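You operate a simulated robot arm through the tools that you are given. There is no shell and no other tool. Be economical: measure what you need, move in short steps, check, and stop when the job is done.

Carry out the task below with a simulated robot arm. There is one attempt and no reset: what you move stays moved.

TASK
Wipe the grey dust off the winder's board, then stand the blue-banded brass box on it.
Fine: use the cream pad and put it back; lid on the polish tin; the box comes out of the opened clamp. What is to be rubbed or washed off counts as gone when no trace of it is left.
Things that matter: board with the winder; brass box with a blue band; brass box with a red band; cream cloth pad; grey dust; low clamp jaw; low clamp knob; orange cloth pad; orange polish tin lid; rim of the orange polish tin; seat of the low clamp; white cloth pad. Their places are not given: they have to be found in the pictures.

It is judged by the outcome, as a careful person would: the job done as asked, and still so three seconds after it is handed in. It fails if anything else is knocked over, pushed out of place, dropped, spilled or broken. Lids that push on must go on centred and level and be pressed home; caps that screw on are set level and turned clockwise until they are tight.

THE ROBOT
A 7-joint arm with a two-finger parallel gripper, fixed in place. Base frame: the origin is at the foot of the arm, x ahead of it, y to its left, z up; the work surface is at about z = 756. Units: mm, degrees, N and s.
With the tool pointing down near the work surface it reaches from about 200 to 680 mm from the base axis. Its first joint turns from -66.0 to 66.0 degrees. Payload 2.4 kg.
The TCP is the grasp point between the finger pads, 30 mm short of the fingertips. In the tool frame z runs along the fingers and y along their closing line. The gripper opens to 94 mm. The fingers are 28 mm wide and 10 mm thick; the gripper's body (50 by 96 mm) begins 55 mm behind the TCP.
Orientation is that of the tool frame in the base frame, as a unit quaternion [x, y, z, w]. With the fingers straight down and closing along the base's y, the tool's x points along the base's -x, its y along +y and its z along -z.

THE INTERFACE
- The arm moves only by the tool apply_moves. Its argument "deltas" is a list of rows, each a list of 3 entries, a list of its own where there are three numbers: the turn, a rotation vector about the tool's x, y, z in degrees, then the shift along the tool's x, y, z in m, then the gripper command, from -1 (shut) to 1 (fully open), values between in proportion. In form: [[[wx, wy, wz], [dx, dy, dz], claw], ...]. A call has 1 to 20 rows; each row is the pose to reach, as a shift and turn from the pose commanded when the call began, along the tool's axes at that moment. Rows are played at 5 a second. More than 50 mm and 8.6 degrees between two rows, or a gripper value outside its range, and nothing of the call is played. A pose out of reach is approached as far as the arm can. The call stops where the force on the tool passes 40 N (or 10 N more than at its start, if that is more) or the arm is blocked; 0.2 s more then pass. Each finger travels about 153 mm/s and halts on what it meets, pressing with about 36 N; the grip force reading is that of the motor and also rises with nothing between the fingers. The clock runs only during rows and for 0.2 s after the last one: add rows that repeat a pose to give the fingers time. It gives the time, the measured TCP pose, the force on the tool (base axes), the opening and the grip force at its end, in the units of the frame above (readings bear some noise), with the torque about the TCP (base axes, N m) and any sound that the robot's microphone picked up.
- Cameras (640 x 400 px; columns grow to the right, rows downward): "scene" is fixed at [41.2, 487.8, 1424.2]; the picture's right is [-0.65, -0.76, 0.00], its down [-0.56, 0.48, -0.67] and it looks along [0.51, -0.44, -0.74] (base axes); focal length 261 px, centre (320, 200). "wrist" rides on the gripper at [76, 14, -103] in the tool frame; the picture's right is [-0.18, 0.98, 0.00], its down [-0.75, -0.14, -0.64] and it looks along [-0.63, -0.12, 0.77] (tool axes); focal length 243 px, centre (320, 200).
- capture(camera): a new picture of that camera. No time passes.
- point_at(camera, pixels): for up to 12 pixels [column, row] of the newest picture of that camera ("zoom" is the newest enlarged one), the place [x, y, z] in the base frame of the surface seen there, good to about 2 mm. No time passes.
- close_up(camera, box): a new picture of the part [left, top, right, bottom] of that camera's present view, enlarged. No time passes.
- hand_in(): hands the job in; it is judged then, once.

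Work in short steps. Measure before you move; look again where a grasp or a placing could have gone wrong, and mend it. You have 80 turns and 46 pictures in all, those below and enlarged ones among them. Open the gripper and draw the arm clear of the work before you hand the job in, unless the task says otherwise; then end with one line.

The tools are called by a JSON object that holds its "fn" and its "kwargs". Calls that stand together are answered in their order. apply_moves: Moves the arm, as the interface text tells. Its arguments: {"type":"object","properties":{"deltas":{"type":"array","items":{"type":"array"}}},"required":["deltas"]} The other tools are called the same way: capture (camera) takes a picture; point_at (camera, pixels) gives the place of the surface under pixels of a picture; close_up (camera, box) takes an enlarged picture of a part of a camera's view; hand_in () hands the job in.

At the start:

```text
time: 0.0
eef_pos: [429.9, -112.8, 1129.0]
tool_rot: [0.0, 1.0, 0.0, 0.0]
contact_force: [0.1, 0.2, 0.6]
moment: [-0.01, 0.0, -0.01]
gripper_width: 94.0
grasp_force: 0.2
```

scene: 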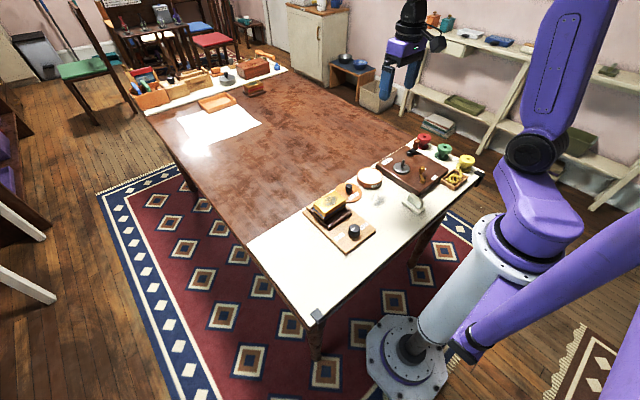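
wrist: 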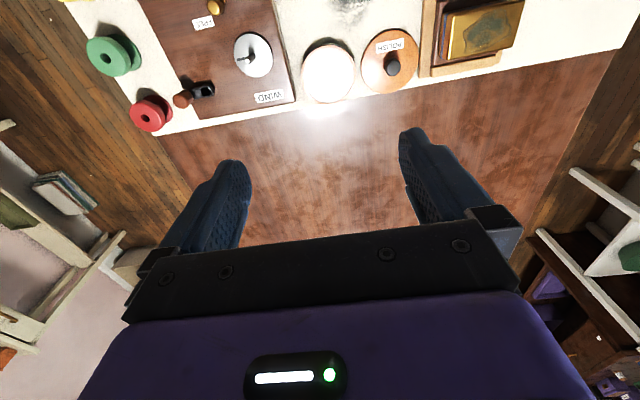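

The scene shows the work area around columns 290-490, rows 120-260. I take enlarged views of it.

{"fn": "close_up", "kwargs": {"camera": "scene", "box": [340, 120, 490, 214]}}

{"fn": "close_up", "kwargs": {"camera": "scene", "box": [120, 45, 300, 157]}}

{"fn": "close_up", "kwargs": {"camera": "scene", "box": [290, 165, 410, 260]}}

```text
4.26 times, centred on (415, 167) of scene
```

zoom: 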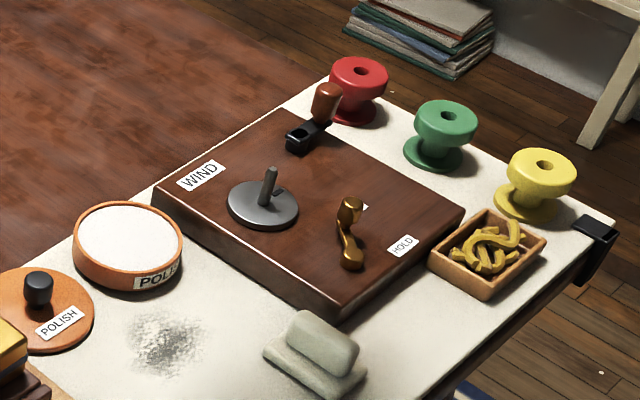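

```text
3.56 times, centred on (210, 101) of scene
```

zoom: 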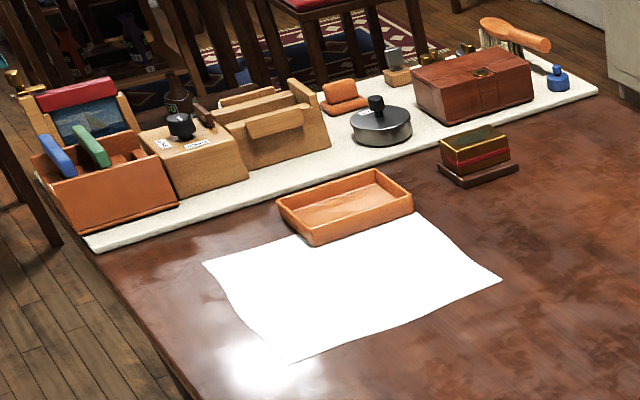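

```text
4.21 times, centred on (350, 212) of scene
```

zoom: 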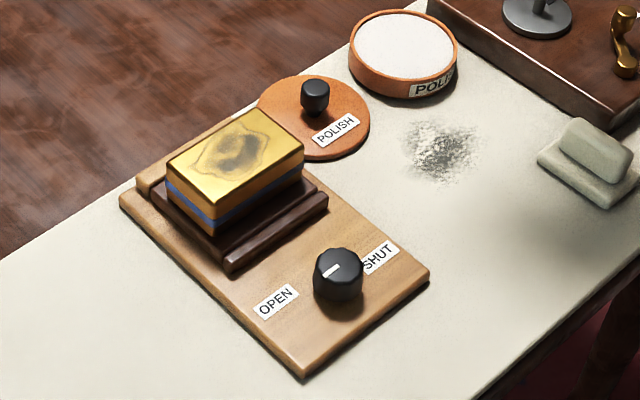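

The dust is at about (379,201), with a pad at (413,203). I need to know which pad is cream, so I enlarge the pads.

{"fn": "close_up", "kwargs": {"camera": "scene", "box": [395, 185, 435, 220]}}

{"fn": "close_up", "kwargs": {"camera": "scene", "box": [200, 45, 290, 101]}}

{"fn": "close_up", "kwargs": {"camera": "wrist", "box": [70, 0, 640, 140]}}

{"fn": "point_at", "kwargs": {"camera": "scene", "pixels": [[413, 203], [379, 201], [370, 178], [363, 192], [353, 231], [330, 201], [402, 170], [242, 75], [223, 75], [438, 205], [300, 280], [254, 90]]}}

```text
11.43 times, centred on (415, 202) of scene
```

zoom: 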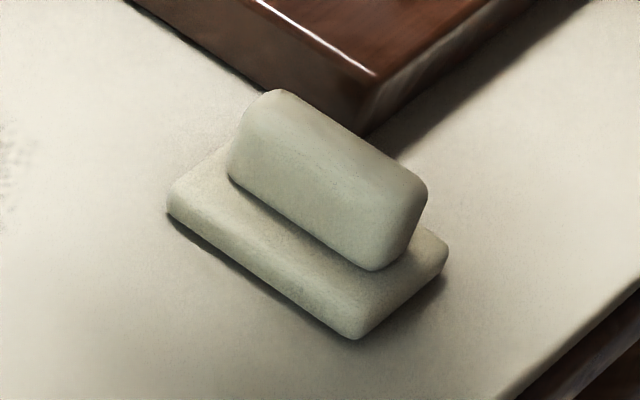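

```text
7.11 times, centred on (245, 73) of scene
```

zoom: 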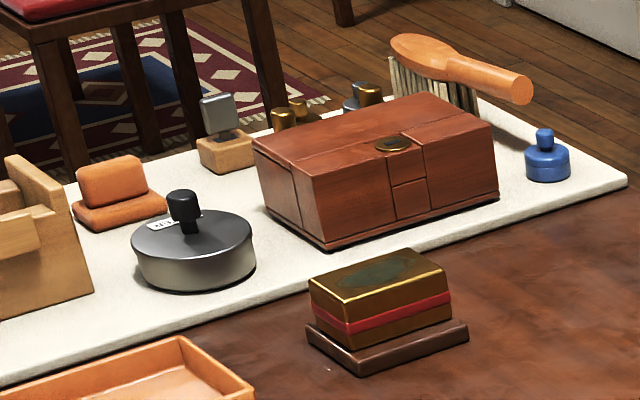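

```text
1.12 times, centred on (355, 70) of wrist
```

zoom: 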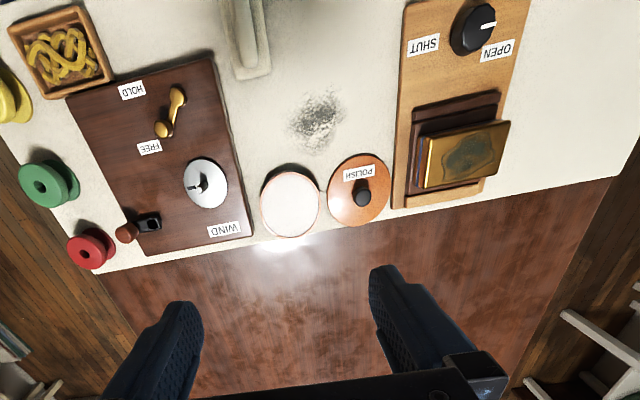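

```text
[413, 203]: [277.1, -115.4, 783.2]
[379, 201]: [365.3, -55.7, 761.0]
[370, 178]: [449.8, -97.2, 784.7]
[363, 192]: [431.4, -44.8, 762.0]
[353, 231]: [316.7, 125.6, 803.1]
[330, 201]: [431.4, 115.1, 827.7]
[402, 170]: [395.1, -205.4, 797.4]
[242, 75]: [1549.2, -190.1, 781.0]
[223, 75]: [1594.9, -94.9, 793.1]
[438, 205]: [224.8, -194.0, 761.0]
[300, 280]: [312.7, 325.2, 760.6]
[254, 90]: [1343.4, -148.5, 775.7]
```

The reachable pad is near (277,-115,783); orange and far things are out of reach (x≈1550). I move the wrist over the mat to look from above and confirm the pad's colour and axes.

{"fn": "apply_moves", "kwargs": {"deltas": [[[0, 0, 0], [0.026, 0.011, 0.026], 1], [[0, 0, 0], [0.052, 0.021, 0.052], 1], [[0, 0, 0], [0.078, 0.032, 0.078], 1], [[0, 0, 0], [0.104, 0.042, 0.104], 1], [[0, 0, 0], [0.13, 0.053, 0.129], 1], [[0, 0, 0], [0.13, 0.053, 0.129], 1]]}}

{"fn": "capture", "kwargs": {"camera": "wrist"}}

```text
time: 1.4
eef_pos: [301.4, -61.9, 1000.1]
tool_rot: [-0.001, 1.0, 0.0, -0.001]
contact_force: [0.3, -0.4, -0.2]
moment: [-0.03, -0.02, 0.02]
gripper_width: 93.8
grasp_force: 0.1
```

```text
37 pictures are left
```

wrist: 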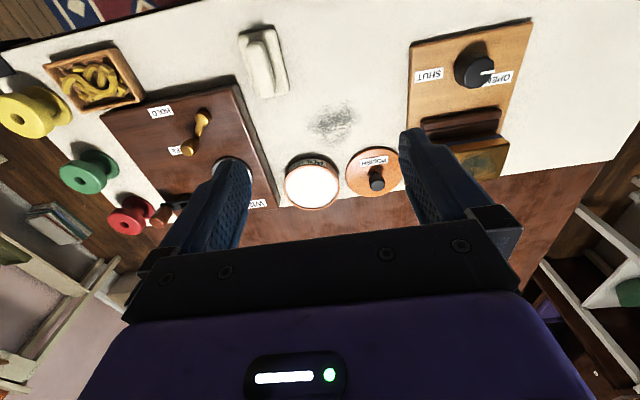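

The pad is at (262,62) in the wrist view. I enlarge it and the clamp region for geometry.

{"fn": "close_up", "kwargs": {"camera": "wrist", "box": [220, 10, 380, 110]}}

{"fn": "point_at", "kwargs": {"camera": "zoom", "pixels": [[120, 90], [185, 100], [140, 325], [220, 320], [80, 80], [270, 290], [170, 210], [450, 350], [450, 470]]}}

{"fn": "point_at", "kwargs": {"camera": "wrist", "pixels": [[312, 185], [287, 185], [339, 185], [312, 162], [312, 207], [376, 184], [347, 176], [398, 172], [375, 149], [474, 66], [490, 72], [334, 120]]}}

```text
4.00 times, centred on (300, 60) of wrist
```

zoom: 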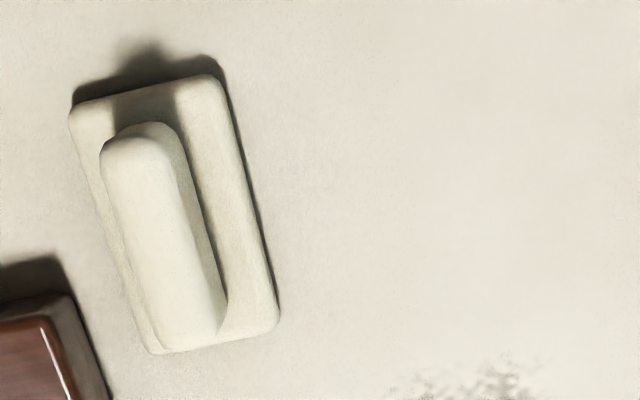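

```text
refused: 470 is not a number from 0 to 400
```

```text
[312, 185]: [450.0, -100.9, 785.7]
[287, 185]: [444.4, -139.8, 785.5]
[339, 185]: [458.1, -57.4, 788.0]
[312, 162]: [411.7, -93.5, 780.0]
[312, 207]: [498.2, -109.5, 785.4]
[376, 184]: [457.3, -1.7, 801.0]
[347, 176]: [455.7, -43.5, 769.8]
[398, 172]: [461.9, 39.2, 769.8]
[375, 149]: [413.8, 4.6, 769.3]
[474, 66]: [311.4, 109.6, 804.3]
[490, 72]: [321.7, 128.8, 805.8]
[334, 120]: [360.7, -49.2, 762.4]
```

I repeat the pad points within range.

{"fn": "point_at", "kwargs": {"camera": "zoom", "pixels": [[125, 145], [160, 130], [155, 335], [215, 320], [75, 115], [270, 315], [165, 230], [150, 345], [215, 85], [450, 390], [190, 150], [215, 250]]}}

{"fn": "close_up", "kwargs": {"camera": "wrist", "box": [280, 80, 380, 142]}}

{"fn": "point_at", "kwargs": {"camera": "wrist", "pixels": [[308, 120], [358, 120], [334, 100], [334, 142], [412, 40], [530, 20], [402, 130], [494, 73], [485, 135], [440, 130]]}}

```text
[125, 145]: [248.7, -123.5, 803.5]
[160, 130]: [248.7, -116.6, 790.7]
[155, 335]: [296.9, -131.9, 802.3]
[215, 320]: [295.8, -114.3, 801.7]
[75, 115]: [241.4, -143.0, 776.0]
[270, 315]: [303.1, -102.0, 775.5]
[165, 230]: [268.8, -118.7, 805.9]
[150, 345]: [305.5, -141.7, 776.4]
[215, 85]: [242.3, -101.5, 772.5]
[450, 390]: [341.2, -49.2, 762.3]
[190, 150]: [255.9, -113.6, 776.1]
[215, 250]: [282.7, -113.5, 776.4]
```

```text
6.40 times, centred on (330, 111) of wrist
```

zoom: 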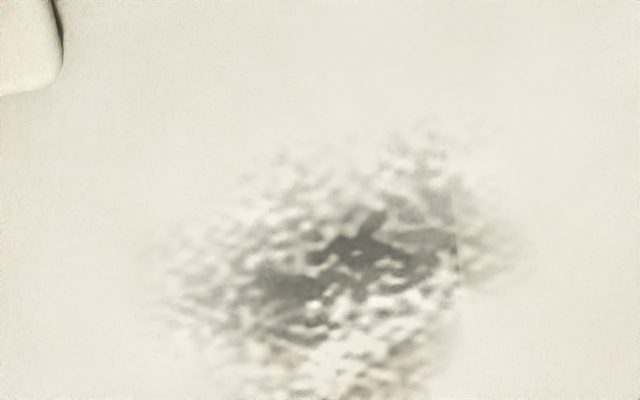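

```text
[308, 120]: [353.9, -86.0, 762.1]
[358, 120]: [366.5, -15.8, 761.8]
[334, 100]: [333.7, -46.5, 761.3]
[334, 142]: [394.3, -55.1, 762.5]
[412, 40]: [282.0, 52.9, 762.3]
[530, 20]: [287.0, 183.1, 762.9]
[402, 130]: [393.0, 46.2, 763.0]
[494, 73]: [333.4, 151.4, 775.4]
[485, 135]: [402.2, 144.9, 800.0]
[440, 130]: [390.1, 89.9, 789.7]
```

The pad is x 241–305, y −143…−101, with handle y −131…−113, top 806, aligned with x. I go above it with the gripper opened to about 50 mm so the fingers clear the winder.

{"fn": "apply_moves", "kwargs": {"deltas": [[[0, 0, 0], [0.007, -0.015, 0.042], 0.06], [[0, 0, 0], [0.014, -0.03, 0.085], 0.06], [[0, 0, 0], [0.021, -0.045, 0.128], 0.06], [[0, 0, 0], [0.028, -0.061, 0.16], 0.06], [[0, 0, 0], [0.028, -0.061, 0.16], 0.06], [[0, 0, 0], [0.028, -0.061, 0.16], 0.06]]}}

{"fn": "capture", "kwargs": {"camera": "wrist"}}

```text
time: 2.8
eef_pos: [272.8, -122.0, 838.4]
tool_rot: [-0.001, 1.0, 0.0, -0.001]
contact_force: [0.0, -0.1, -0.5]
moment: [-0.03, -0.02, -0.04]
gripper_width: 49.9
grasp_force: 0.1
```

```text
34 pictures are left
```

wrist: 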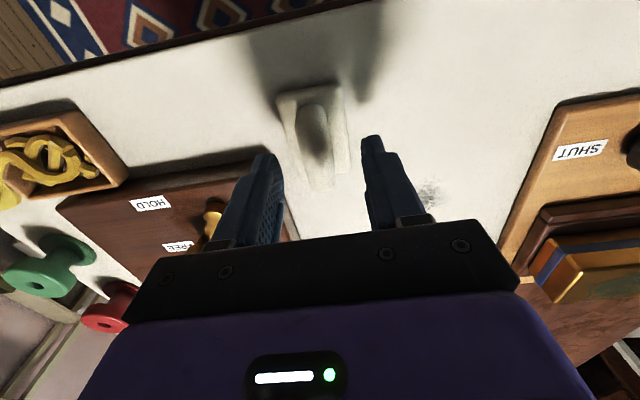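

The fingers straddle the handle at (315,140). I descend 29 mm to z≈809 and close.

{"fn": "apply_moves", "kwargs": {"deltas": [[[0, 0, 0], [0, 0, 0.015], 0.06], [[0, 0, 0], [0, 0, 0.029], 0.06], [[0, 0, 0], [0, 0, 0.029], 0.06], [[0, 0, 0], [0, 0, 0.029], -1], [[0, 0, 0], [0, 0, 0.029], -1], [[0, 0, 0], [0, 0, 0.029], -1]]}}

```text
time: 4.2
eef_pos: [272.9, -122.7, 809.5]
tool_rot: [-0.001, 1.0, 0.0, 0.001]
contact_force: [-0.7, 0.1, 15.6]
moment: [-0.02, 0.05, -0.01]
gripper_width: 18.7
grasp_force: 36.5
stopped in row 6: the force on the tool passed its limit at 41 N (the readings are from after the stop); the commanded pose is now the measured one
```

Grasped at 18.7 mm. I lift slightly and move over the dust, well above the surface.

{"fn": "apply_moves", "kwargs": {"deltas": [[[0, 0, 0], [0, 0, -0.01], -1], [[0, 0, 0], [0, 0, -0.025], -1], [[0, 0, 0], [-0.04, 0.02, -0.025], -1], [[0, 0, 0], [-0.077, 0.04, -0.025], -1], [[0, 0, 0], [-0.077, 0.04, -0.025], -1]]}}

{"fn": "capture", "kwargs": {"camera": "wrist"}}

{"fn": "close_up", "kwargs": {"camera": "scene", "box": [290, 145, 450, 245]}}

```text
time: 5.4
eef_pos: [351.2, -81.8, 838.2]
tool_rot: [0.0, 1.0, 0.002, 0.001]
contact_force: [0.4, -0.6, -1.2]
moment: [0.0, 0.01, -0.01]
gripper_width: 18.5
grasp_force: 36.1
```

```text
33 pictures are left
```

wrist: 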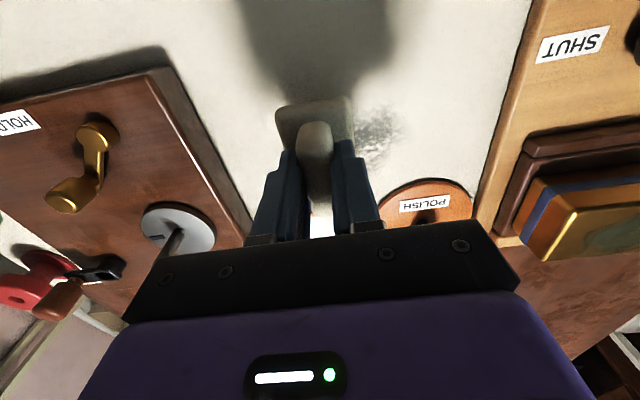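

```text
4.00 times, centred on (370, 195) of scene
```

zoom: 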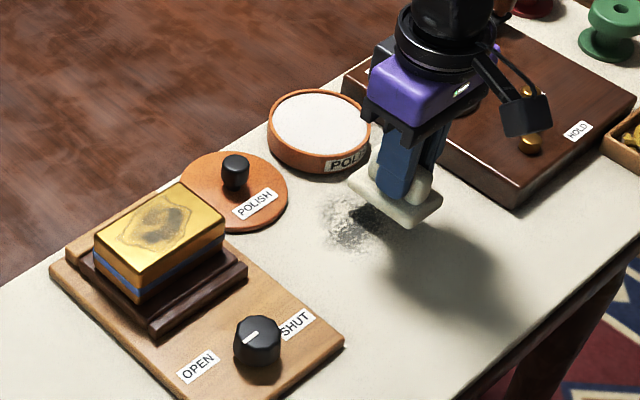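

The pad is held well. I lower toward the surface and check the force.

{"fn": "apply_moves", "kwargs": {"deltas": [[[0, 0, 0], [0, 0, 0.012], -1], [[0, 0, 0], [0, 0, 0.022], -1], [[0, 0, 0], [0, 0, 0.026], -1], [[0, 0, 0], [0, 0, 0.026], -1]]}}

```text
time: 6.4
eef_pos: [349.5, -82.1, 810.9]
tool_rot: [0.0, 1.0, 0.0, 0.001]
contact_force: [-1.9, 0.2, 14.6]
moment: [-0.03, 0.11, -0.03]
gripper_width: 18.8
grasp_force: 36.2
stopped in row 4: the force on the tool passed its limit at 42 N (the readings are from after the stop); the commanded pose is now the measured one
```

Contact with ~15 N. I wipe a first stroke along y and back at x+25 (pad far edge stays below x≈407).

{"fn": "apply_moves", "kwargs": {"deltas": [[[0, 0, 0], [0, 0.015, 0], -1], [[0, 0, 0], [0, 0.03, 0], -1], [[0, 0, 0], [0, 0.045, 0], -1], [[0, 0, 0], [0, 0.06, 0], -1], [[0, 0, 0], [0, 0.07, 0], -1], [[0, 0, 0], [-0.012, 0.07, 0], -1], [[0, 0, 0], [-0.024, 0.068, 0], -1], [[0, 0, 0], [-0.024, 0.052, 0], -1], [[0, 0, 0], [-0.024, 0.036, 0], -1], [[0, 0, 0], [-0.024, 0.02, 0], -1], [[0, 0, 0], [-0.024, 0.004, 0], -1], [[0, 0, 0], [-0.012, 0.004, 0], -1], [[0, 0, 0], [-0.012, 0.02, 0], -1], [[0, 0, 0], [-0.012, 0.036, 0], -1], [[0, 0, 0], [-0.012, 0.052, 0], -1], [[0, 0, 0], [-0.012, 0.068, 0], -1]]}}

{"fn": "close_up", "kwargs": {"camera": "scene", "box": [330, 160, 430, 222]}}

```text
time: 7.7
eef_pos: [349.7, -13.2, 810.5]
tool_rot: [0.001, 1.0, -0.001, -0.001]
contact_force: [-3.4, -1.1, 13.8]
moment: [-0.01, -0.4, -0.03]
gripper_width: 18.9
grasp_force: 35.9
stopped in row 6: the force on the tool passed its limit at 43 N (the readings are from after the stop); the commanded pose is now the measured one
```

```text
6.40 times, centred on (380, 191) of scene
```

zoom: 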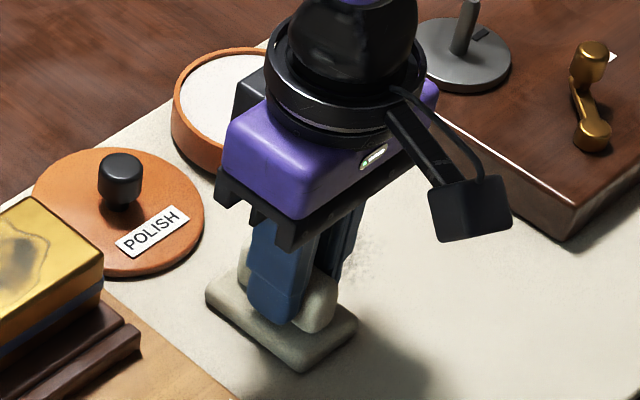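

The swept strip looks clean. I ease up 0.6 mm and do the return strokes at larger x.

{"fn": "apply_moves", "kwargs": {"deltas": [[[0, 0, 0], [0, 0, -0.0006], -1], [[0, 0, 0], [-0.01, 0, -0.0006], -1], [[0, 0, 0], [-0.022, 0, -0.0006], -1], [[0, 0, 0], [-0.022, -0.014, -0.0006], -1], [[0, 0, 0], [-0.022, -0.028, -0.0006], -1], [[0, 0, 0], [-0.022, -0.042, -0.0006], -1], [[0, 0, 0], [-0.022, -0.056, -0.0006], -1], [[0, 0, 0], [-0.022, -0.072, -0.0006], -1], [[0, 0, 0], [-0.01, -0.072, -0.0006], -1], [[0, 0, 0], [-0.01, -0.058, -0.0006], -1], [[0, 0, 0], [-0.01, -0.044, -0.0006], -1], [[0, 0, 0], [-0.01, -0.03, -0.0006], -1], [[0, 0, 0], [-0.01, -0.016, -0.0006], -1], [[0, 0, 0], [-0.01, -0.002, -0.0006], -1]]}}

```text
time: 10.7
eef_pos: [360.6, -13.8, 811.1]
tool_rot: [0.001, 1.0, 0.0, -0.001]
contact_force: [0.1, -0.5, 1.7]
moment: [-0.05, -0.09, -0.02]
gripper_width: 18.7
grasp_force: 36.0
```

The force was low (1.7 N) at the end, so I lift and move toward the pad's home to look at the board.

{"fn": "apply_moves", "kwargs": {"deltas": [[[0, 0, 0], [0.0, 0, -0.02], -1], [[0, 0, 0], [0.03, -0.035, -0.025], -1], [[0, 0, 0], [0.06, -0.07, -0.025], -1], [[0, 0, 0], [0.088, -0.108, -0.025], -1], [[0, 0, 0], [0.088, -0.108, -0.025], -1]]}}

{"fn": "close_up", "kwargs": {"camera": "scene", "box": [340, 175, 420, 225]}}

{"fn": "close_up", "kwargs": {"camera": "wrist", "box": [340, 90, 540, 215]}}

```text
time: 11.9
eef_pos: [271.8, -123.2, 836.3]
tool_rot: [0.0, 1.0, -0.001, 0.0]
contact_force: [-0.3, 0.4, 0.0]
moment: [-0.05, 0.02, -0.01]
gripper_width: 18.9
grasp_force: 36.0
```

```text
8.00 times, centred on (380, 200) of scene
```

zoom: 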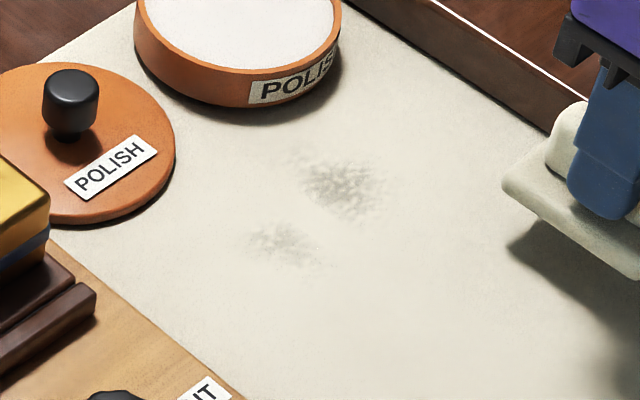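

```text
3.20 times, centred on (440, 152) of wrist
```

zoom: 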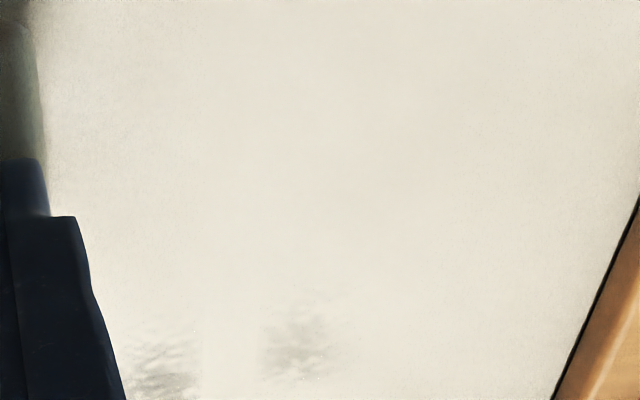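

Two faint patches remain, at scene about (382,199) and (375,205). I locate them with the wrist zoom.

{"fn": "point_at", "kwargs": {"camera": "zoom", "pixels": [[165, 380], [130, 330], [300, 345], [260, 340], [345, 350], [300, 285], [310, 390]]}}

{"fn": "point_at", "kwargs": {"camera": "scene", "pixels": [[383, 198], [378, 194], [388, 202], [383, 203], [375, 206], [371, 205], [379, 208]]}}

```text
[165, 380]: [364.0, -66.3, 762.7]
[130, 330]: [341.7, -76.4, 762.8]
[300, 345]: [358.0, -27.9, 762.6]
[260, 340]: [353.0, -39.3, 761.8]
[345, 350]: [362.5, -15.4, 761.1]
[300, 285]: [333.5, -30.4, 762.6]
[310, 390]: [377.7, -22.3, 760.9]
```

```text
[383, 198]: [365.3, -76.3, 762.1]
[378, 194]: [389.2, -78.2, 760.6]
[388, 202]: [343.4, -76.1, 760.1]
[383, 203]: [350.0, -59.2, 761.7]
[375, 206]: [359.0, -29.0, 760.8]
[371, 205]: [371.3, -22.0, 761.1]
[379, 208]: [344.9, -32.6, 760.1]
```

Remaining dust: x 335–395, y −90…−55 and −40…−15. I wipe again a bit firmer, centred at x≈364.

{"fn": "apply_moves", "kwargs": {"deltas": [[[0, 0, 0], [-0.046, 0.018, 0], -1], [[0, 0, 0], [-0.092, 0.035, 0], -1], [[0, 0, 0], [-0.092, 0.035, 0.015], -1], [[0, 0, 0], [-0.092, 0.035, 0.024], -1], [[0, 0, 0], [-0.092, 0.035, 0.0256], -1], [[0, 0, 0], [-0.092, 0.035, 0.0256], -1]]}}

```text
time: 13.3
eef_pos: [364.6, -86.9, 810.8]
tool_rot: [0.001, 1.0, -0.001, -0.001]
contact_force: [-2.3, -1.3, 20.6]
moment: [-0.05, -0.15, -0.01]
gripper_width: 18.8
grasp_force: 35.9
```

With 20 N of contact, I sweep back and forth.

{"fn": "apply_moves", "kwargs": {"deltas": [[[0, 0, 0], [0.0, 0.012, 0], -1], [[0, 0, 0], [0.0, 0.024, 0], -1], [[0, 0, 0], [0.0, 0.036, 0], -1], [[0, 0, 0], [0.0, 0.048, 0], -1], [[0, 0, 0], [0.0, 0.06, 0], -1], [[0, 0, 0], [0.0, 0.074, 0], -1], [[0, 0, 0], [0.0, 0.06, 0], -1], [[0, 0, 0], [0.0, 0.048, 0], -1], [[0, 0, 0], [0.0, 0.036, 0], -1], [[0, 0, 0], [0.0, 0.024, 0], -1], [[0, 0, 0], [0.0, 0.012, 0], -1], [[0, 0, 0], [0.0, 0.0, 0], -1], [[0, 0, 0], [0.012, 0.0, 0], -1], [[0, 0, 0], [0.012, 0.016, 0], -1], [[0, 0, 0], [0.012, 0.032, 0], -1], [[0, 0, 0], [0.012, 0.048, 0], -1], [[0, 0, 0], [0.012, 0.064, 0], -1], [[0, 0, 0], [0.012, 0.076, 0], -1]]}}

```text
time: 14.3
eef_pos: [364.7, -43.1, 810.4]
tool_rot: [0.003, 1.0, -0.001, -0.001]
contact_force: [-1.1, 0.6, 13.2]
moment: [0.07, -0.03, -0.01]
gripper_width: 18.8
grasp_force: 35.4
stopped in row 4: the force on the tool passed its limit at 43 N (the readings are from after the stop); the commanded pose is now the measured one
```

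It stopped on force mid-stroke; the commanded height is reset with 13 N. I continue the sweep.

{"fn": "apply_moves", "kwargs": {"deltas": [[[0, 0, 0], [0.0, 0.01, 0], -1], [[0, 0, 0], [0.0, 0.02, 0], -1], [[0, 0, 0], [0.0, 0.03, 0], -1], [[0, 0, 0], [0.0, 0.02, 0], -1], [[0, 0, 0], [0.0, 0.01, 0], -1], [[0, 0, 0], [0.0, 0.0, 0], -1], [[0, 0, 0], [0.0, -0.01, 0], -1], [[0, 0, 0], [0.0, -0.02, 0], -1], [[0, 0, 0], [0.0, -0.03, 0], -1], [[0, 0, 0], [0.0, -0.045, 0], -1], [[0, 0, 0], [0.0, -0.03, 0], -1], [[0, 0, 0], [0.0, -0.015, 0], -1], [[0, 0, 0], [0.0, 0.0, 0], -1]]}}

```text
time: 17.0
eef_pos: [364.9, -56.7, 810.5]
tool_rot: [0.004, 1.0, -0.001, 0.001]
contact_force: [-1.3, 2.5, 13.5]
moment: [0.14, 0.2, 0.04]
gripper_width: 18.6
grasp_force: 35.7
stopped in row 13: the force on the tool passed its limit at 42 N (the readings are from after the stop); the commanded pose is now the measured one
```

I lift and move back toward the pad's home to inspect.

{"fn": "apply_moves", "kwargs": {"deltas": [[[0, 0, 0], [0.0, 0, -0.02], -1], [[0, 0, 0], [0.03, -0.03, -0.025], -1], [[0, 0, 0], [0.06, -0.05, -0.025], -1], [[0, 0, 0], [0.092, -0.066, -0.025], -1], [[0, 0, 0], [0.092, -0.066, -0.025], -1]]}}

{"fn": "close_up", "kwargs": {"camera": "scene", "box": [340, 175, 420, 225]}}

```text
time: 18.2
eef_pos: [270.5, -122.2, 834.6]
tool_rot: [0.006, 1.0, -0.001, 0.0]
contact_force: [-0.7, -1.2, -0.5]
moment: [0.0, 0.0, 0.01]
gripper_width: 18.7
grasp_force: 35.7
```

```text
8.00 times, centred on (380, 200) of scene
```

zoom: 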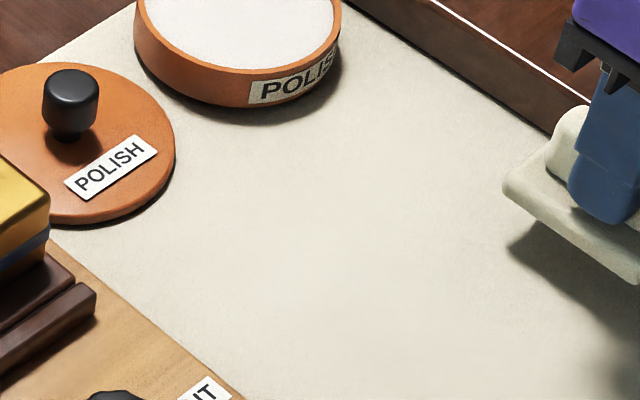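

It looks clean; I verify with the wrist camera before giving up the pad.

{"fn": "close_up", "kwargs": {"camera": "wrist", "box": [340, 110, 500, 210]}}

```text
4.00 times, centred on (420, 160) of wrist
```

zoom: 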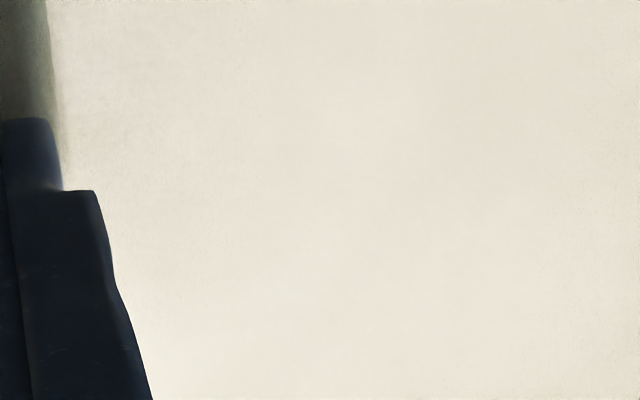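

Clean. I lower the pad onto its original place (with a −0.7° yaw fix) and release to 50 mm opening.

{"fn": "apply_moves", "kwargs": {"deltas": [[[0, 0, -0.7], [-0.001, 0, 0.015], -1], [[0, 0, -0.7], [-0.001, 0, 0.022], -1], [[0, 0, -0.7], [-0.001, 0, 0.0242], -1], [[0, 0, -0.7], [-0.001, 0, 0.0242], -1], [[0, 0, -0.7], [-0.001, 0, 0.0242], 0.06], [[0, 0, -0.7], [-0.001, 0, 0.0242], 0.06], [[0, 0, -0.7], [-0.001, 0, 0.0242], 0.06]]}}

```text
time: 19.8
eef_pos: [272.8, -121.8, 811.9]
tool_rot: [0.0, 1.0, -0.001, 0.001]
contact_force: [-0.2, 0.0, 0.2]
moment: [0.03, -0.01, 0.01]
gripper_width: 49.8
grasp_force: 0.0
```

The pad is back. I rise and go to a viewing pose to measure lid and tin.

{"fn": "apply_moves", "kwargs": {"deltas": [[[0, 0, 0], [0, 0, -0.03], 0.06], [[0, 0, 0], [0, 0, -0.06], 0.06], [[0, 0, 0], [-0.005, 0.02, -0.1], 0.5], [[0, 0, 0], [-0.01, 0.04, -0.13], 1], [[0, 0, 0], [-0.018, 0.06, -0.16], 1], [[0, 0, 0], [-0.018, 0.06, -0.16], 1]]}}

{"fn": "capture", "kwargs": {"camera": "wrist"}}

{"fn": "close_up", "kwargs": {"camera": "wrist", "box": [250, 130, 410, 230]}}

```text
time: 21.2
eef_pos: [290.2, -61.5, 970.5]
tool_rot: [-0.001, 1.0, -0.001, 0.0]
contact_force: [-0.7, -0.3, -0.6]
moment: [0.02, 0.05, 0.01]
gripper_width: 94.0
grasp_force: 0.0
```

```text
26 pictures are left
```

wrist: 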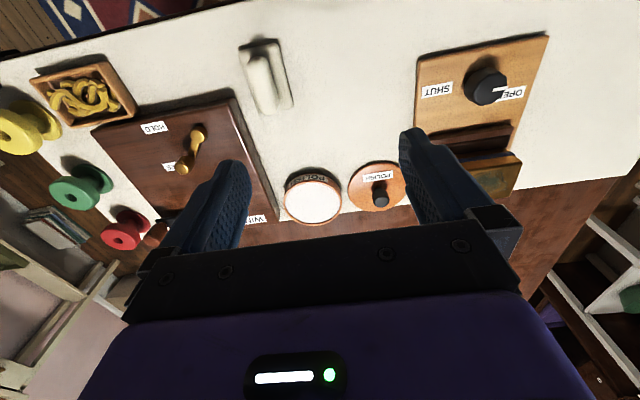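

```text
4.00 times, centred on (330, 180) of wrist
```

zoom: 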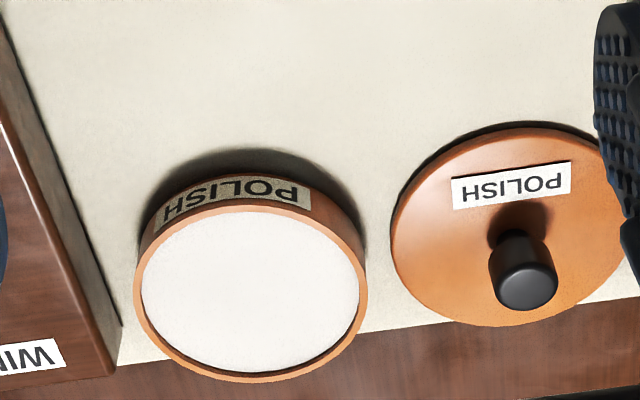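

Here rim edges are at (138,285),(365,290),(250,203),(250,380) and lid edges at (393,230),(530,130),(500,322); I measure them with the knob.

{"fn": "point_at", "kwargs": {"camera": "zoom", "pixels": [[138, 285], [363, 285], [252, 206], [250, 378], [395, 230], [624, 260], [530, 130], [505, 323], [525, 290], [500, 290], [553, 290], [515, 240]]}}

{"fn": "point_at", "kwargs": {"camera": "zoom", "pixels": [[525, 272], [525, 305], [250, 290], [170, 345], [335, 345], [165, 240], [335, 230], [420, 290], [600, 280], [420, 175], [590, 150]]}}

```text
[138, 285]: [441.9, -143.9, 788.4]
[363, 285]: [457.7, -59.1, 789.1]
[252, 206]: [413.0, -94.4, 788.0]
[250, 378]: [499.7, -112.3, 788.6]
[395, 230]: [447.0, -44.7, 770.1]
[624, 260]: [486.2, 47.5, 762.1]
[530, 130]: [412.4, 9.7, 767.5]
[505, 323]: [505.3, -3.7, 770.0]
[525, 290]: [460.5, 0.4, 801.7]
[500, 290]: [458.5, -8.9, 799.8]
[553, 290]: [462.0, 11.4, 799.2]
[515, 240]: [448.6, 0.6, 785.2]
```

```text
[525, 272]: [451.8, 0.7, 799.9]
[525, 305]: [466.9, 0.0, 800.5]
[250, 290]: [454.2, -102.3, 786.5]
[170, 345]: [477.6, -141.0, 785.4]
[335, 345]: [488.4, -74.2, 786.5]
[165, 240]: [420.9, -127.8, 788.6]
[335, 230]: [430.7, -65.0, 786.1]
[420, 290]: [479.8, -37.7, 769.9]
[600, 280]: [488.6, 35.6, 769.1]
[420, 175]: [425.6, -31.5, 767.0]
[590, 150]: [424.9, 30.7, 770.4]
```

Tin centre ≈ (456.4, −102.3), rim z 788; lid knob ≈ (459.3, 0.8), dia 20, top 800. I move above the knob.

{"fn": "apply_moves", "kwargs": {"deltas": [[[0, 0, 0], [-0.034, 0.0125, 0.024], 0.06], [[0, 0, 0], [-0.068, 0.025, 0.048], 0.06], [[0, 0, 0], [-0.102, 0.0375, 0.072], 0.06], [[0, 0, 0], [-0.136, 0.05, 0.096], 0.06], [[0, 0, 0], [-0.169, 0.0625, 0.121], 0.06], [[0, 0, 0], [-0.169, 0.0625, 0.121], 0.06], [[0, 0, 0], [-0.169, 0.0625, 0.121], 0.06]]}}

{"fn": "close_up", "kwargs": {"camera": "wrist", "box": [200, 60, 440, 210]}}

```text
time: 22.8
eef_pos: [459.9, 1.5, 849.5]
tool_rot: [-0.001, 1.0, -0.001, 0.001]
contact_force: [-0.4, -0.5, -0.6]
moment: [-0.01, -0.01, 0.01]
gripper_width: 50.0
grasp_force: 0.1
```

```text
2.67 times, centred on (320, 135) of wrist
```

zoom: 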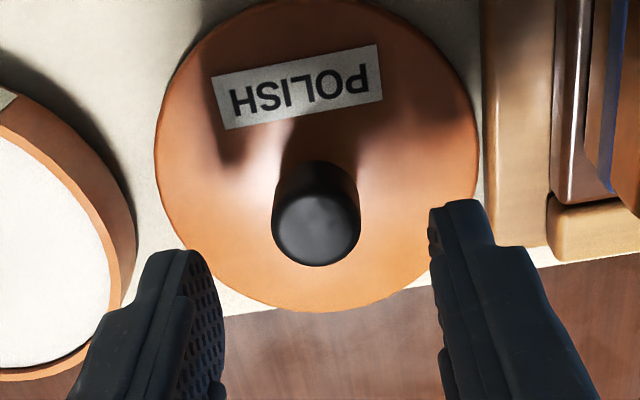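

The knob is centred between the fingers. I remeasure the lid outline and the knob from this close view.

{"fn": "point_at", "kwargs": {"camera": "zoom", "pixels": [[158, 160], [474, 160], [320, 3], [320, 309], [198, 270], [316, 225], [275, 225], [358, 225], [316, 195], [316, 262], [200, 60], [440, 60]]}}

```text
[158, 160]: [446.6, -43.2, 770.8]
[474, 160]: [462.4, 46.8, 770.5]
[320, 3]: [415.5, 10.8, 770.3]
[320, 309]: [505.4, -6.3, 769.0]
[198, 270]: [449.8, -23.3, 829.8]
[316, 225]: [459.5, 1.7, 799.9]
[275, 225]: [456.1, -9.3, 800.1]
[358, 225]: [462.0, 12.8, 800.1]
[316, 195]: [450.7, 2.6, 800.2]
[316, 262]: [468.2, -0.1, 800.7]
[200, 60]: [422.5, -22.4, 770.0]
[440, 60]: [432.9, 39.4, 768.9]
```

Knob and lid centre agree at (459.4,1.6). I descend to z≈804 and grip.

{"fn": "apply_moves", "kwargs": {"deltas": [[[0, 0, 0], [0, 0, 0.025], 0.06], [[0, 0, 0], [0, 0, 0.045], 0.06], [[0, 0, 0], [0, 0, 0.045], 0.06], [[0, 0, 0], [0, 0, 0.045], -1], [[0, 0, 0], [0, 0, 0.045], -1], [[0, 0, 0], [0, 0, 0.045], -1]]}}

```text
time: 24.2
eef_pos: [461.0, 1.8, 804.7]
tool_rot: [-0.001, 1.0, -0.001, 0.001]
contact_force: [-0.4, 1.8, 1.9]
moment: [0.16, 0.01, 0.0]
gripper_width: 22.5
grasp_force: 35.7
```

Gripped at 22.5 mm. I lift 45 mm and carry it over the tin.

{"fn": "apply_moves", "kwargs": {"deltas": [[[0, 0, 0], [0, 0, -0.022], -1], [[0, 0, 0], [0, 0, -0.045], -1], [[0, 0, 0], [0.001, -0.035, -0.045], -1], [[0, 0, 0], [0.002, -0.07, -0.045], -1], [[0, 0, 0], [0.003, -0.104, -0.045], -1], [[0, 0, 0], [0.003, -0.104, -0.045], -1], [[0, 0, 0], [0.003, -0.104, -0.045], -1]]}}

{"fn": "capture", "kwargs": {"camera": "wrist"}}

{"fn": "close_up", "kwargs": {"camera": "scene", "box": [330, 145, 430, 207]}}

```text
time: 25.8
eef_pos: [457.5, -101.6, 851.6]
tool_rot: [-0.001, 1.0, -0.001, 0.0]
contact_force: [0.1, 0.1, -0.5]
moment: [-0.01, 0.03, -0.01]
gripper_width: 22.6
grasp_force: 35.5
```

```text
23 pictures are left
```

wrist: 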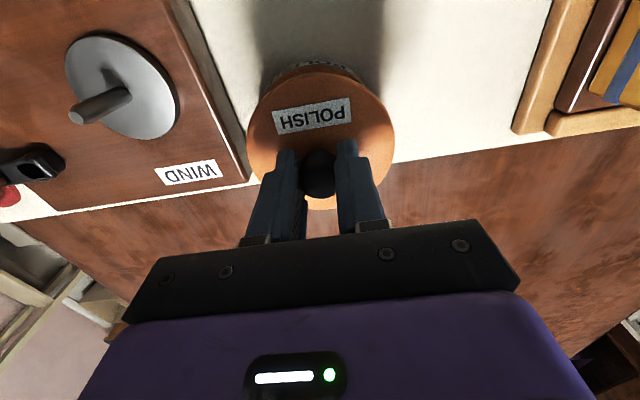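

```text
6.40 times, centred on (380, 176) of scene
```

zoom: 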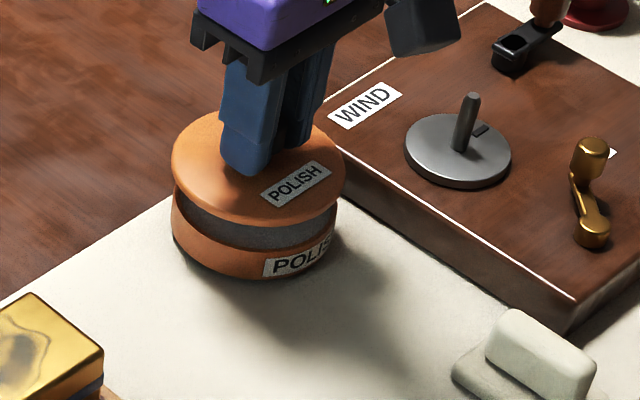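

I check the lid's position over the tin by points on its edge at (250,140), (393,135), (320,208).

{"fn": "point_at", "kwargs": {"camera": "wrist", "pixels": [[250, 140], [392, 135], [322, 207], [272, 90], [370, 90], [320, 76], [388, 160], [256, 165], [320, 66]]}}

```text
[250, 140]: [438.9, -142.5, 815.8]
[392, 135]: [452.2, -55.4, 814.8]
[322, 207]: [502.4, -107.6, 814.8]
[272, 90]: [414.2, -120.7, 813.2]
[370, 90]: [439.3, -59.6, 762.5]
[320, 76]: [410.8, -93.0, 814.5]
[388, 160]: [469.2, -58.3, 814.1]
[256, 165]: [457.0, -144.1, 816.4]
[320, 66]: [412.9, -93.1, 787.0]
```

The lid is level and nearly centred; I shift 0.7 mm in −y and descend slowly until contact.

{"fn": "apply_moves", "kwargs": {"deltas": [[[0, 0, 0], [0, -0.0007, 0.005], -1], [[0, 0, 0], [0, -0.0007, 0.01], -1], [[0, 0, 0], [0, -0.0007, 0.014], -1], [[0, 0, 0], [0, -0.0007, 0.017], -1], [[0, 0, 0], [0, -0.0007, 0.019], -1], [[0, 0, 0], [0, -0.0007, 0.021], -1], [[0, 0, 0], [0, -0.0007, 0.023], -1], [[0, 0, 0], [0, -0.0007, 0.025], -1]]}}

```text
time: 27.5
eef_pos: [458.1, -102.7, 828.6]
tool_rot: [-0.001, 1.0, 0.0, 0.001]
contact_force: [-3.1, 0.9, 11.5]
moment: [0.32, -0.07, 0.05]
gripper_width: 22.3
grasp_force: 36.1
stopped in row 8: the force on the tool passed its limit at 47 N (the readings are from after the stop); the commanded pose is now the measured one
```

It met resistance at TCP 828.6 (lid top ≈ 794). I look at how it sits.

{"fn": "close_up", "kwargs": {"camera": "scene", "box": [345, 155, 405, 195]}}

{"fn": "point_at", "kwargs": {"camera": "zoom", "pixels": [[130, 260], [330, 290], [250, 340], [260, 310], [230, 380]]}}

```text
10.00 times, centred on (375, 175) of scene
```

zoom: 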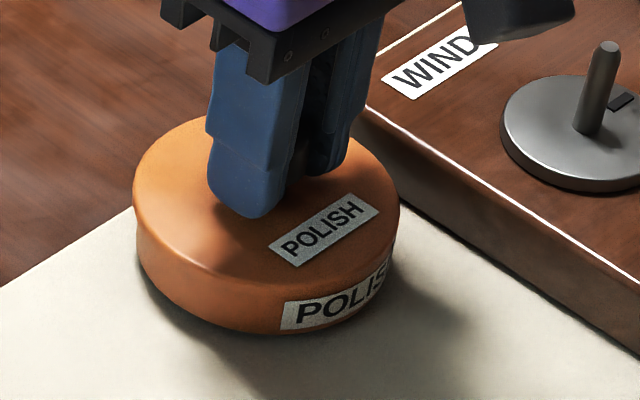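

```text
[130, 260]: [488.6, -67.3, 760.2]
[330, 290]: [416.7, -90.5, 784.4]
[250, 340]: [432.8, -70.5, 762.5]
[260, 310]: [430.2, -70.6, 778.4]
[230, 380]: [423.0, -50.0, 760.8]
```

It appears flush. I press once more to make sure it is home.

{"fn": "apply_moves", "kwargs": {"deltas": [[[0, 0, 0], [0, 0, 0.001], -1], [[0, 0, 0], [0, 0, 0.002], -1], [[0, 0, 0], [0, 0, 0.003], -1], [[0, 0, 0], [0, 0, 0.004], -1], [[0, 0, 0], [0, 0, 0.006], -1]]}}

```text
time: 28.0
eef_pos: [458.3, -103.7, 828.3]
tool_rot: [-0.001, 1.0, -0.001, 0.001]
contact_force: [-3.8, 1.3, 11.4]
moment: [0.38, -0.06, 0.06]
gripper_width: 22.3
grasp_force: 36.5
stopped in row 2: the force on the tool passed its limit at 44 N (the readings are from after the stop); the commanded pose is now the measured one
```

No further travel: solid stop. I release to 50 mm, rise, and check the lid's level.

{"fn": "apply_moves", "kwargs": {"deltas": [[[0, 0, 0], [0, 0, 0], 0.06], [[0, 0, 0], [0, 0, 0], 0.06], [[0, 0, 0], [0, 0, -0.03], 0.06], [[0, 0, 0], [0, 0, -0.06], 0.06], [[0, 0, 0], [0.04, 0, -0.09], 0.06], [[0, 0, 0], [0.08, 0.02, -0.11], 0.5], [[0, 0, 0], [0.12, 0.04, -0.13], 1], [[0, 0, 0], [0.12, 0.04, -0.13], 1]]}}

{"fn": "close_up", "kwargs": {"camera": "scene", "box": [345, 155, 405, 195]}}

{"fn": "point_at", "kwargs": {"camera": "zoom", "pixels": [[150, 190], [380, 200], [270, 255], [270, 125], [180, 250], [370, 250], [340, 140], [260, 275], [260, 290]]}}

{"fn": "capture", "kwargs": {"camera": "wrist"}}

```text
time: 29.8
eef_pos: [338.0, -64.4, 958.3]
tool_rot: [-0.001, 1.0, -0.001, 0.001]
contact_force: [0.6, 0.3, -0.9]
moment: [-0.01, 0.02, 0.02]
gripper_width: 93.7
grasp_force: 0.1
```

```text
10.00 times, centred on (375, 175) of scene
```

zoom: 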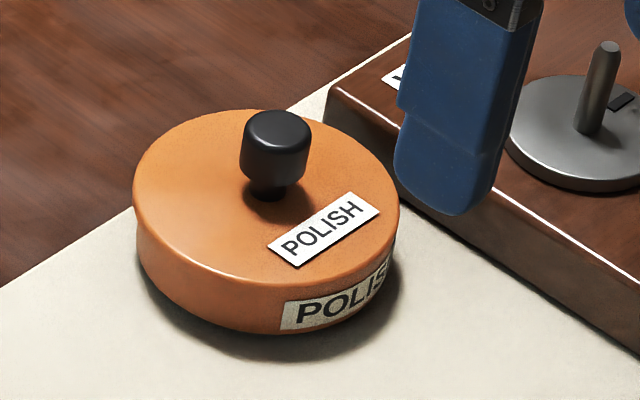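

```text
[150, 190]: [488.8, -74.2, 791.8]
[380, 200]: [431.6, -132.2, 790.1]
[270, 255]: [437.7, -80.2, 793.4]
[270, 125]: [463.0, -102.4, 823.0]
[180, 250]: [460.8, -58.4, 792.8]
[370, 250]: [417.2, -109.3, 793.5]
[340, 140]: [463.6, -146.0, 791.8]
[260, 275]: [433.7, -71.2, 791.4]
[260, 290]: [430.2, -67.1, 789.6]
```

```text
19 pictures are left
```

wrist: 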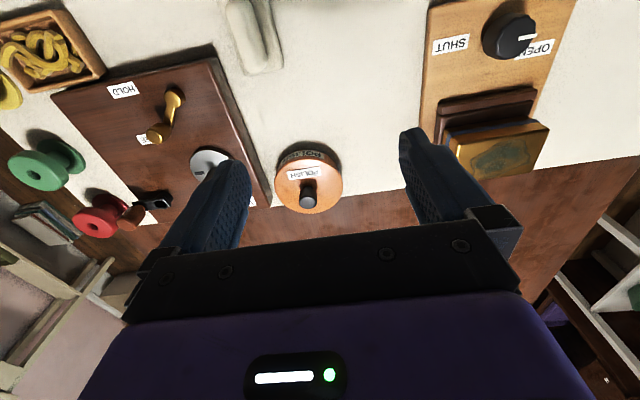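

The lid is level at z≈792 and centred. Now the clamp: I move closer to look at knob, jaw and box.

{"fn": "apply_moves", "kwargs": {"deltas": [[[0, 0, 0], [0.01, 0.04, 0], 1], [[0, 0, 0], [0.03, 0.085, 0], 1], [[0, 0, 0], [0.06, 0.13, 0], 1], [[0, 0, 0], [0.085, 0.17, 0], 1], [[0, 0, 0], [0.085, 0.17, 0], 1]]}}

{"fn": "close_up", "kwargs": {"camera": "wrist", "box": [220, 0, 428, 130]}}

{"fn": "close_up", "kwargs": {"camera": "wrist", "box": [220, 90, 428, 220]}}

```text
refused: row 3 steps farther than a row can; nothing moved
```

```text
3.08 times, centred on (324, 65) of wrist
```

zoom: 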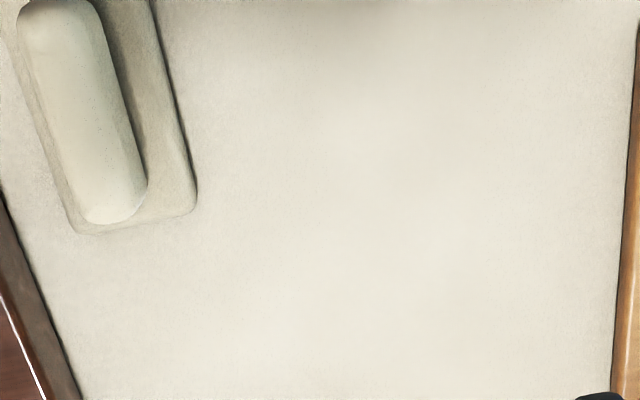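

```text
3.08 times, centred on (324, 155) of wrist
```

zoom: 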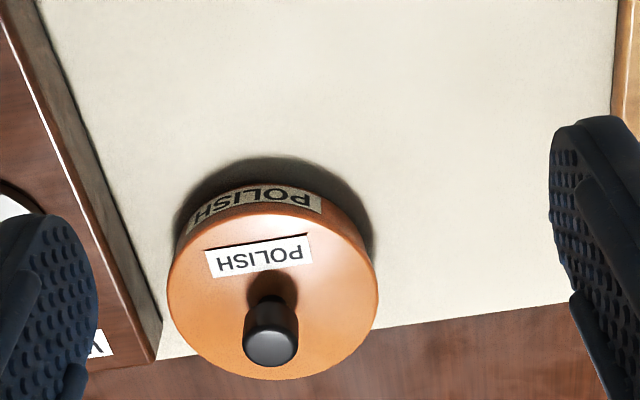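

The move was refused for step size (and the board shows clean again). I use smaller rows.

{"fn": "apply_moves", "kwargs": {"deltas": [[[0, 0, 0], [0.015, 0.035, 0], 1], [[0, 0, 0], [0.03, 0.07, 0], 1], [[0, 0, 0], [0.045, 0.105, 0], 1], [[0, 0, 0], [0.06, 0.14, 0], 1], [[0, 0, 0], [0.075, 0.17, 0], 1], [[0, 0, 0], [0.075, 0.17, 0], 1]]}}

{"fn": "capture", "kwargs": {"camera": "wrist"}}

```text
time: 31.2
eef_pos: [264.8, 107.0, 957.1]
tool_rot: [-0.001, 1.0, -0.001, 0.0]
contact_force: [0.6, 0.0, 0.5]
moment: [0.0, 0.01, 0.02]
gripper_width: 93.9
grasp_force: 0.0
```

```text
16 pictures are left
```

wrist: 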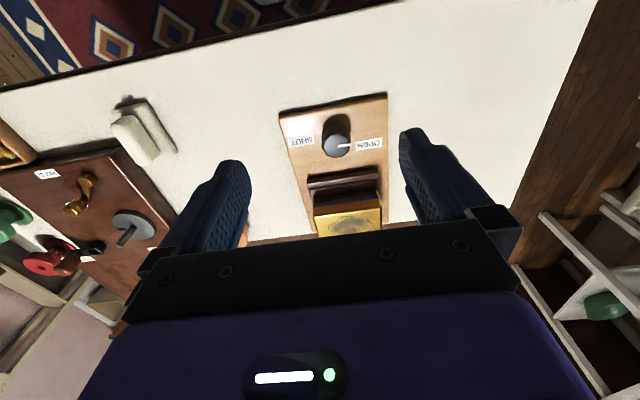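

The pointer at (345,146) seems to face OPEN. I enlarge the clamp.

{"fn": "close_up", "kwargs": {"camera": "wrist", "box": [270, 85, 414, 240]}}

{"fn": "close_up", "kwargs": {"camera": "scene", "box": [300, 175, 388, 260]}}

```text
2.58 times, centred on (342, 162) of wrist
```

zoom: 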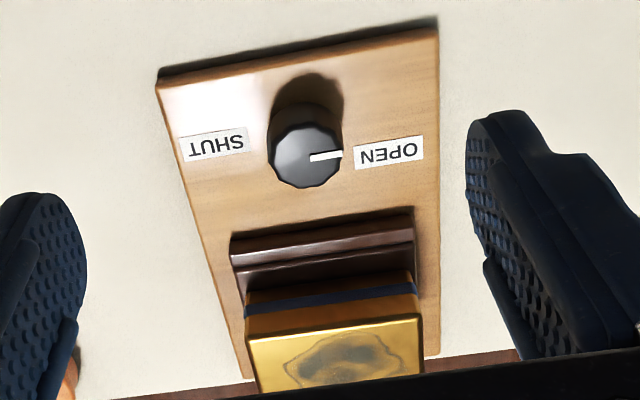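

```text
4.71 times, centred on (344, 218) of scene
```

zoom: 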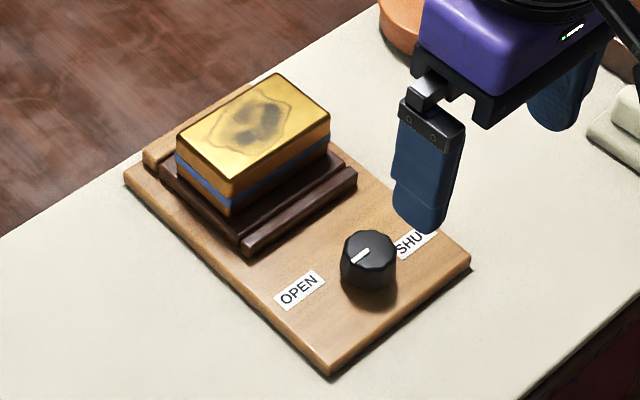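

The pointer line faces OPEN. I measure the jaw, gap and box to see whether the box is free.

{"fn": "point_at", "kwargs": {"camera": "zoom", "pixels": [[178, 156], [279, 72], [330, 112], [230, 178], [225, 205], [250, 225], [300, 212], [310, 180], [340, 160], [255, 250], [165, 165], [250, 130]]}}

{"fn": "point_at", "kwargs": {"camera": "wrist", "pixels": [[340, 177], [340, 186], [340, 193], [340, 200], [340, 208], [335, 222], [315, 218], [379, 208], [337, 146], [345, 146], [330, 170], [368, 180]]}}

```text
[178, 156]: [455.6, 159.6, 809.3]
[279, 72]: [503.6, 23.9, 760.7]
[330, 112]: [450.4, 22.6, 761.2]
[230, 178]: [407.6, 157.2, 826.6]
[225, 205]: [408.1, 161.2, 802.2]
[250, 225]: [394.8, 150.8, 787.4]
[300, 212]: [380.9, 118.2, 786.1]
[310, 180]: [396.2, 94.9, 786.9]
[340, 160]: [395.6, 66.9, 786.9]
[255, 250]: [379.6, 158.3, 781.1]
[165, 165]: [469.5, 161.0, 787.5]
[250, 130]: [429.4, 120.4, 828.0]
```

```text
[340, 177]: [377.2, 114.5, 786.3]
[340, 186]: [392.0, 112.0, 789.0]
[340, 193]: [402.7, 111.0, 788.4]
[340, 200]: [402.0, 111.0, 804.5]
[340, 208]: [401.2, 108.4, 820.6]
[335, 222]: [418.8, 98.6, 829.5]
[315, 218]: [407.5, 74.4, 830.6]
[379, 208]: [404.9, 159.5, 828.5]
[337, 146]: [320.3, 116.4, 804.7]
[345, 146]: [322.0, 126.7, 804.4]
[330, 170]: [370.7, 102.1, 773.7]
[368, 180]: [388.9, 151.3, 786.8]
```

The pointer faces OPEN; I want a finer look at the jaw-to-box gap.

{"fn": "close_up", "kwargs": {"camera": "scene", "box": [318, 188, 372, 230]}}

{"fn": "close_up", "kwargs": {"camera": "wrist", "box": [310, 160, 390, 215]}}

```text
9.52 times, centred on (345, 209) of scene
```

zoom: 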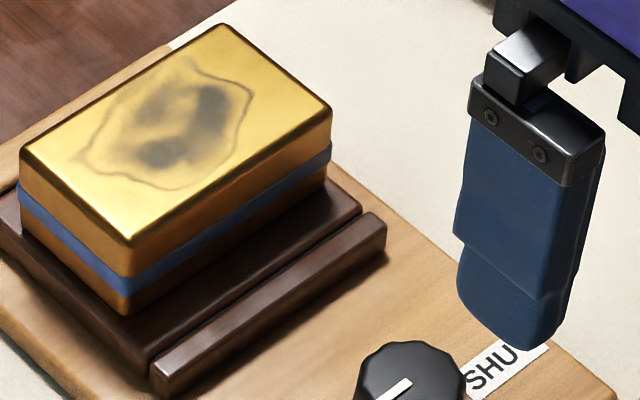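

```text
7.27 times, centred on (350, 188) of wrist
```

zoom: 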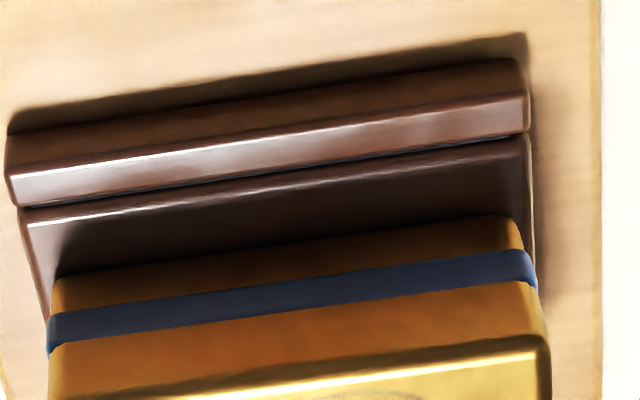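

The brown plinth belongs to the box; the jaw bar lies in front with a dark slit. I measure the slit and box extents.

{"fn": "point_at", "kwargs": {"camera": "zoom", "pixels": [[300, 160], [300, 172], [300, 178], [300, 182], [300, 188], [300, 195], [300, 300], [52, 360], [545, 365], [525, 150], [30, 235], [300, 240]]}}

{"fn": "point_at", "kwargs": {"camera": "scene", "pixels": [[337, 191], [353, 199], [329, 213], [320, 205], [338, 193], [352, 200], [330, 212], [321, 205], [318, 210], [331, 226], [355, 210]]}}

```text
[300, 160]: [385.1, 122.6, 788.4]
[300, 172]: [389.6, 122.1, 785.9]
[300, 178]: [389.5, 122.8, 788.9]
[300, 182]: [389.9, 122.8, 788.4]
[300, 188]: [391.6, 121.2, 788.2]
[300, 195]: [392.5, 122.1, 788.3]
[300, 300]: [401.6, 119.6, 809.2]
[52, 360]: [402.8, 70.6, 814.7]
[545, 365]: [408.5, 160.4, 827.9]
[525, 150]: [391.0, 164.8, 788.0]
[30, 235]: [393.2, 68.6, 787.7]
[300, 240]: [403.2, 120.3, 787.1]
```

```text
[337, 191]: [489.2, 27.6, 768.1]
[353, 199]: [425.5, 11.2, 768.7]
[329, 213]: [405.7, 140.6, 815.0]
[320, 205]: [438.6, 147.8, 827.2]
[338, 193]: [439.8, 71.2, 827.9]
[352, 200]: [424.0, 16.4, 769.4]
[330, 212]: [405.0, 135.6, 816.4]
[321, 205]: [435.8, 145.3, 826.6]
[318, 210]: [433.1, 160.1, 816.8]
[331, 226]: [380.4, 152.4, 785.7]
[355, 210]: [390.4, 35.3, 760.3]
```

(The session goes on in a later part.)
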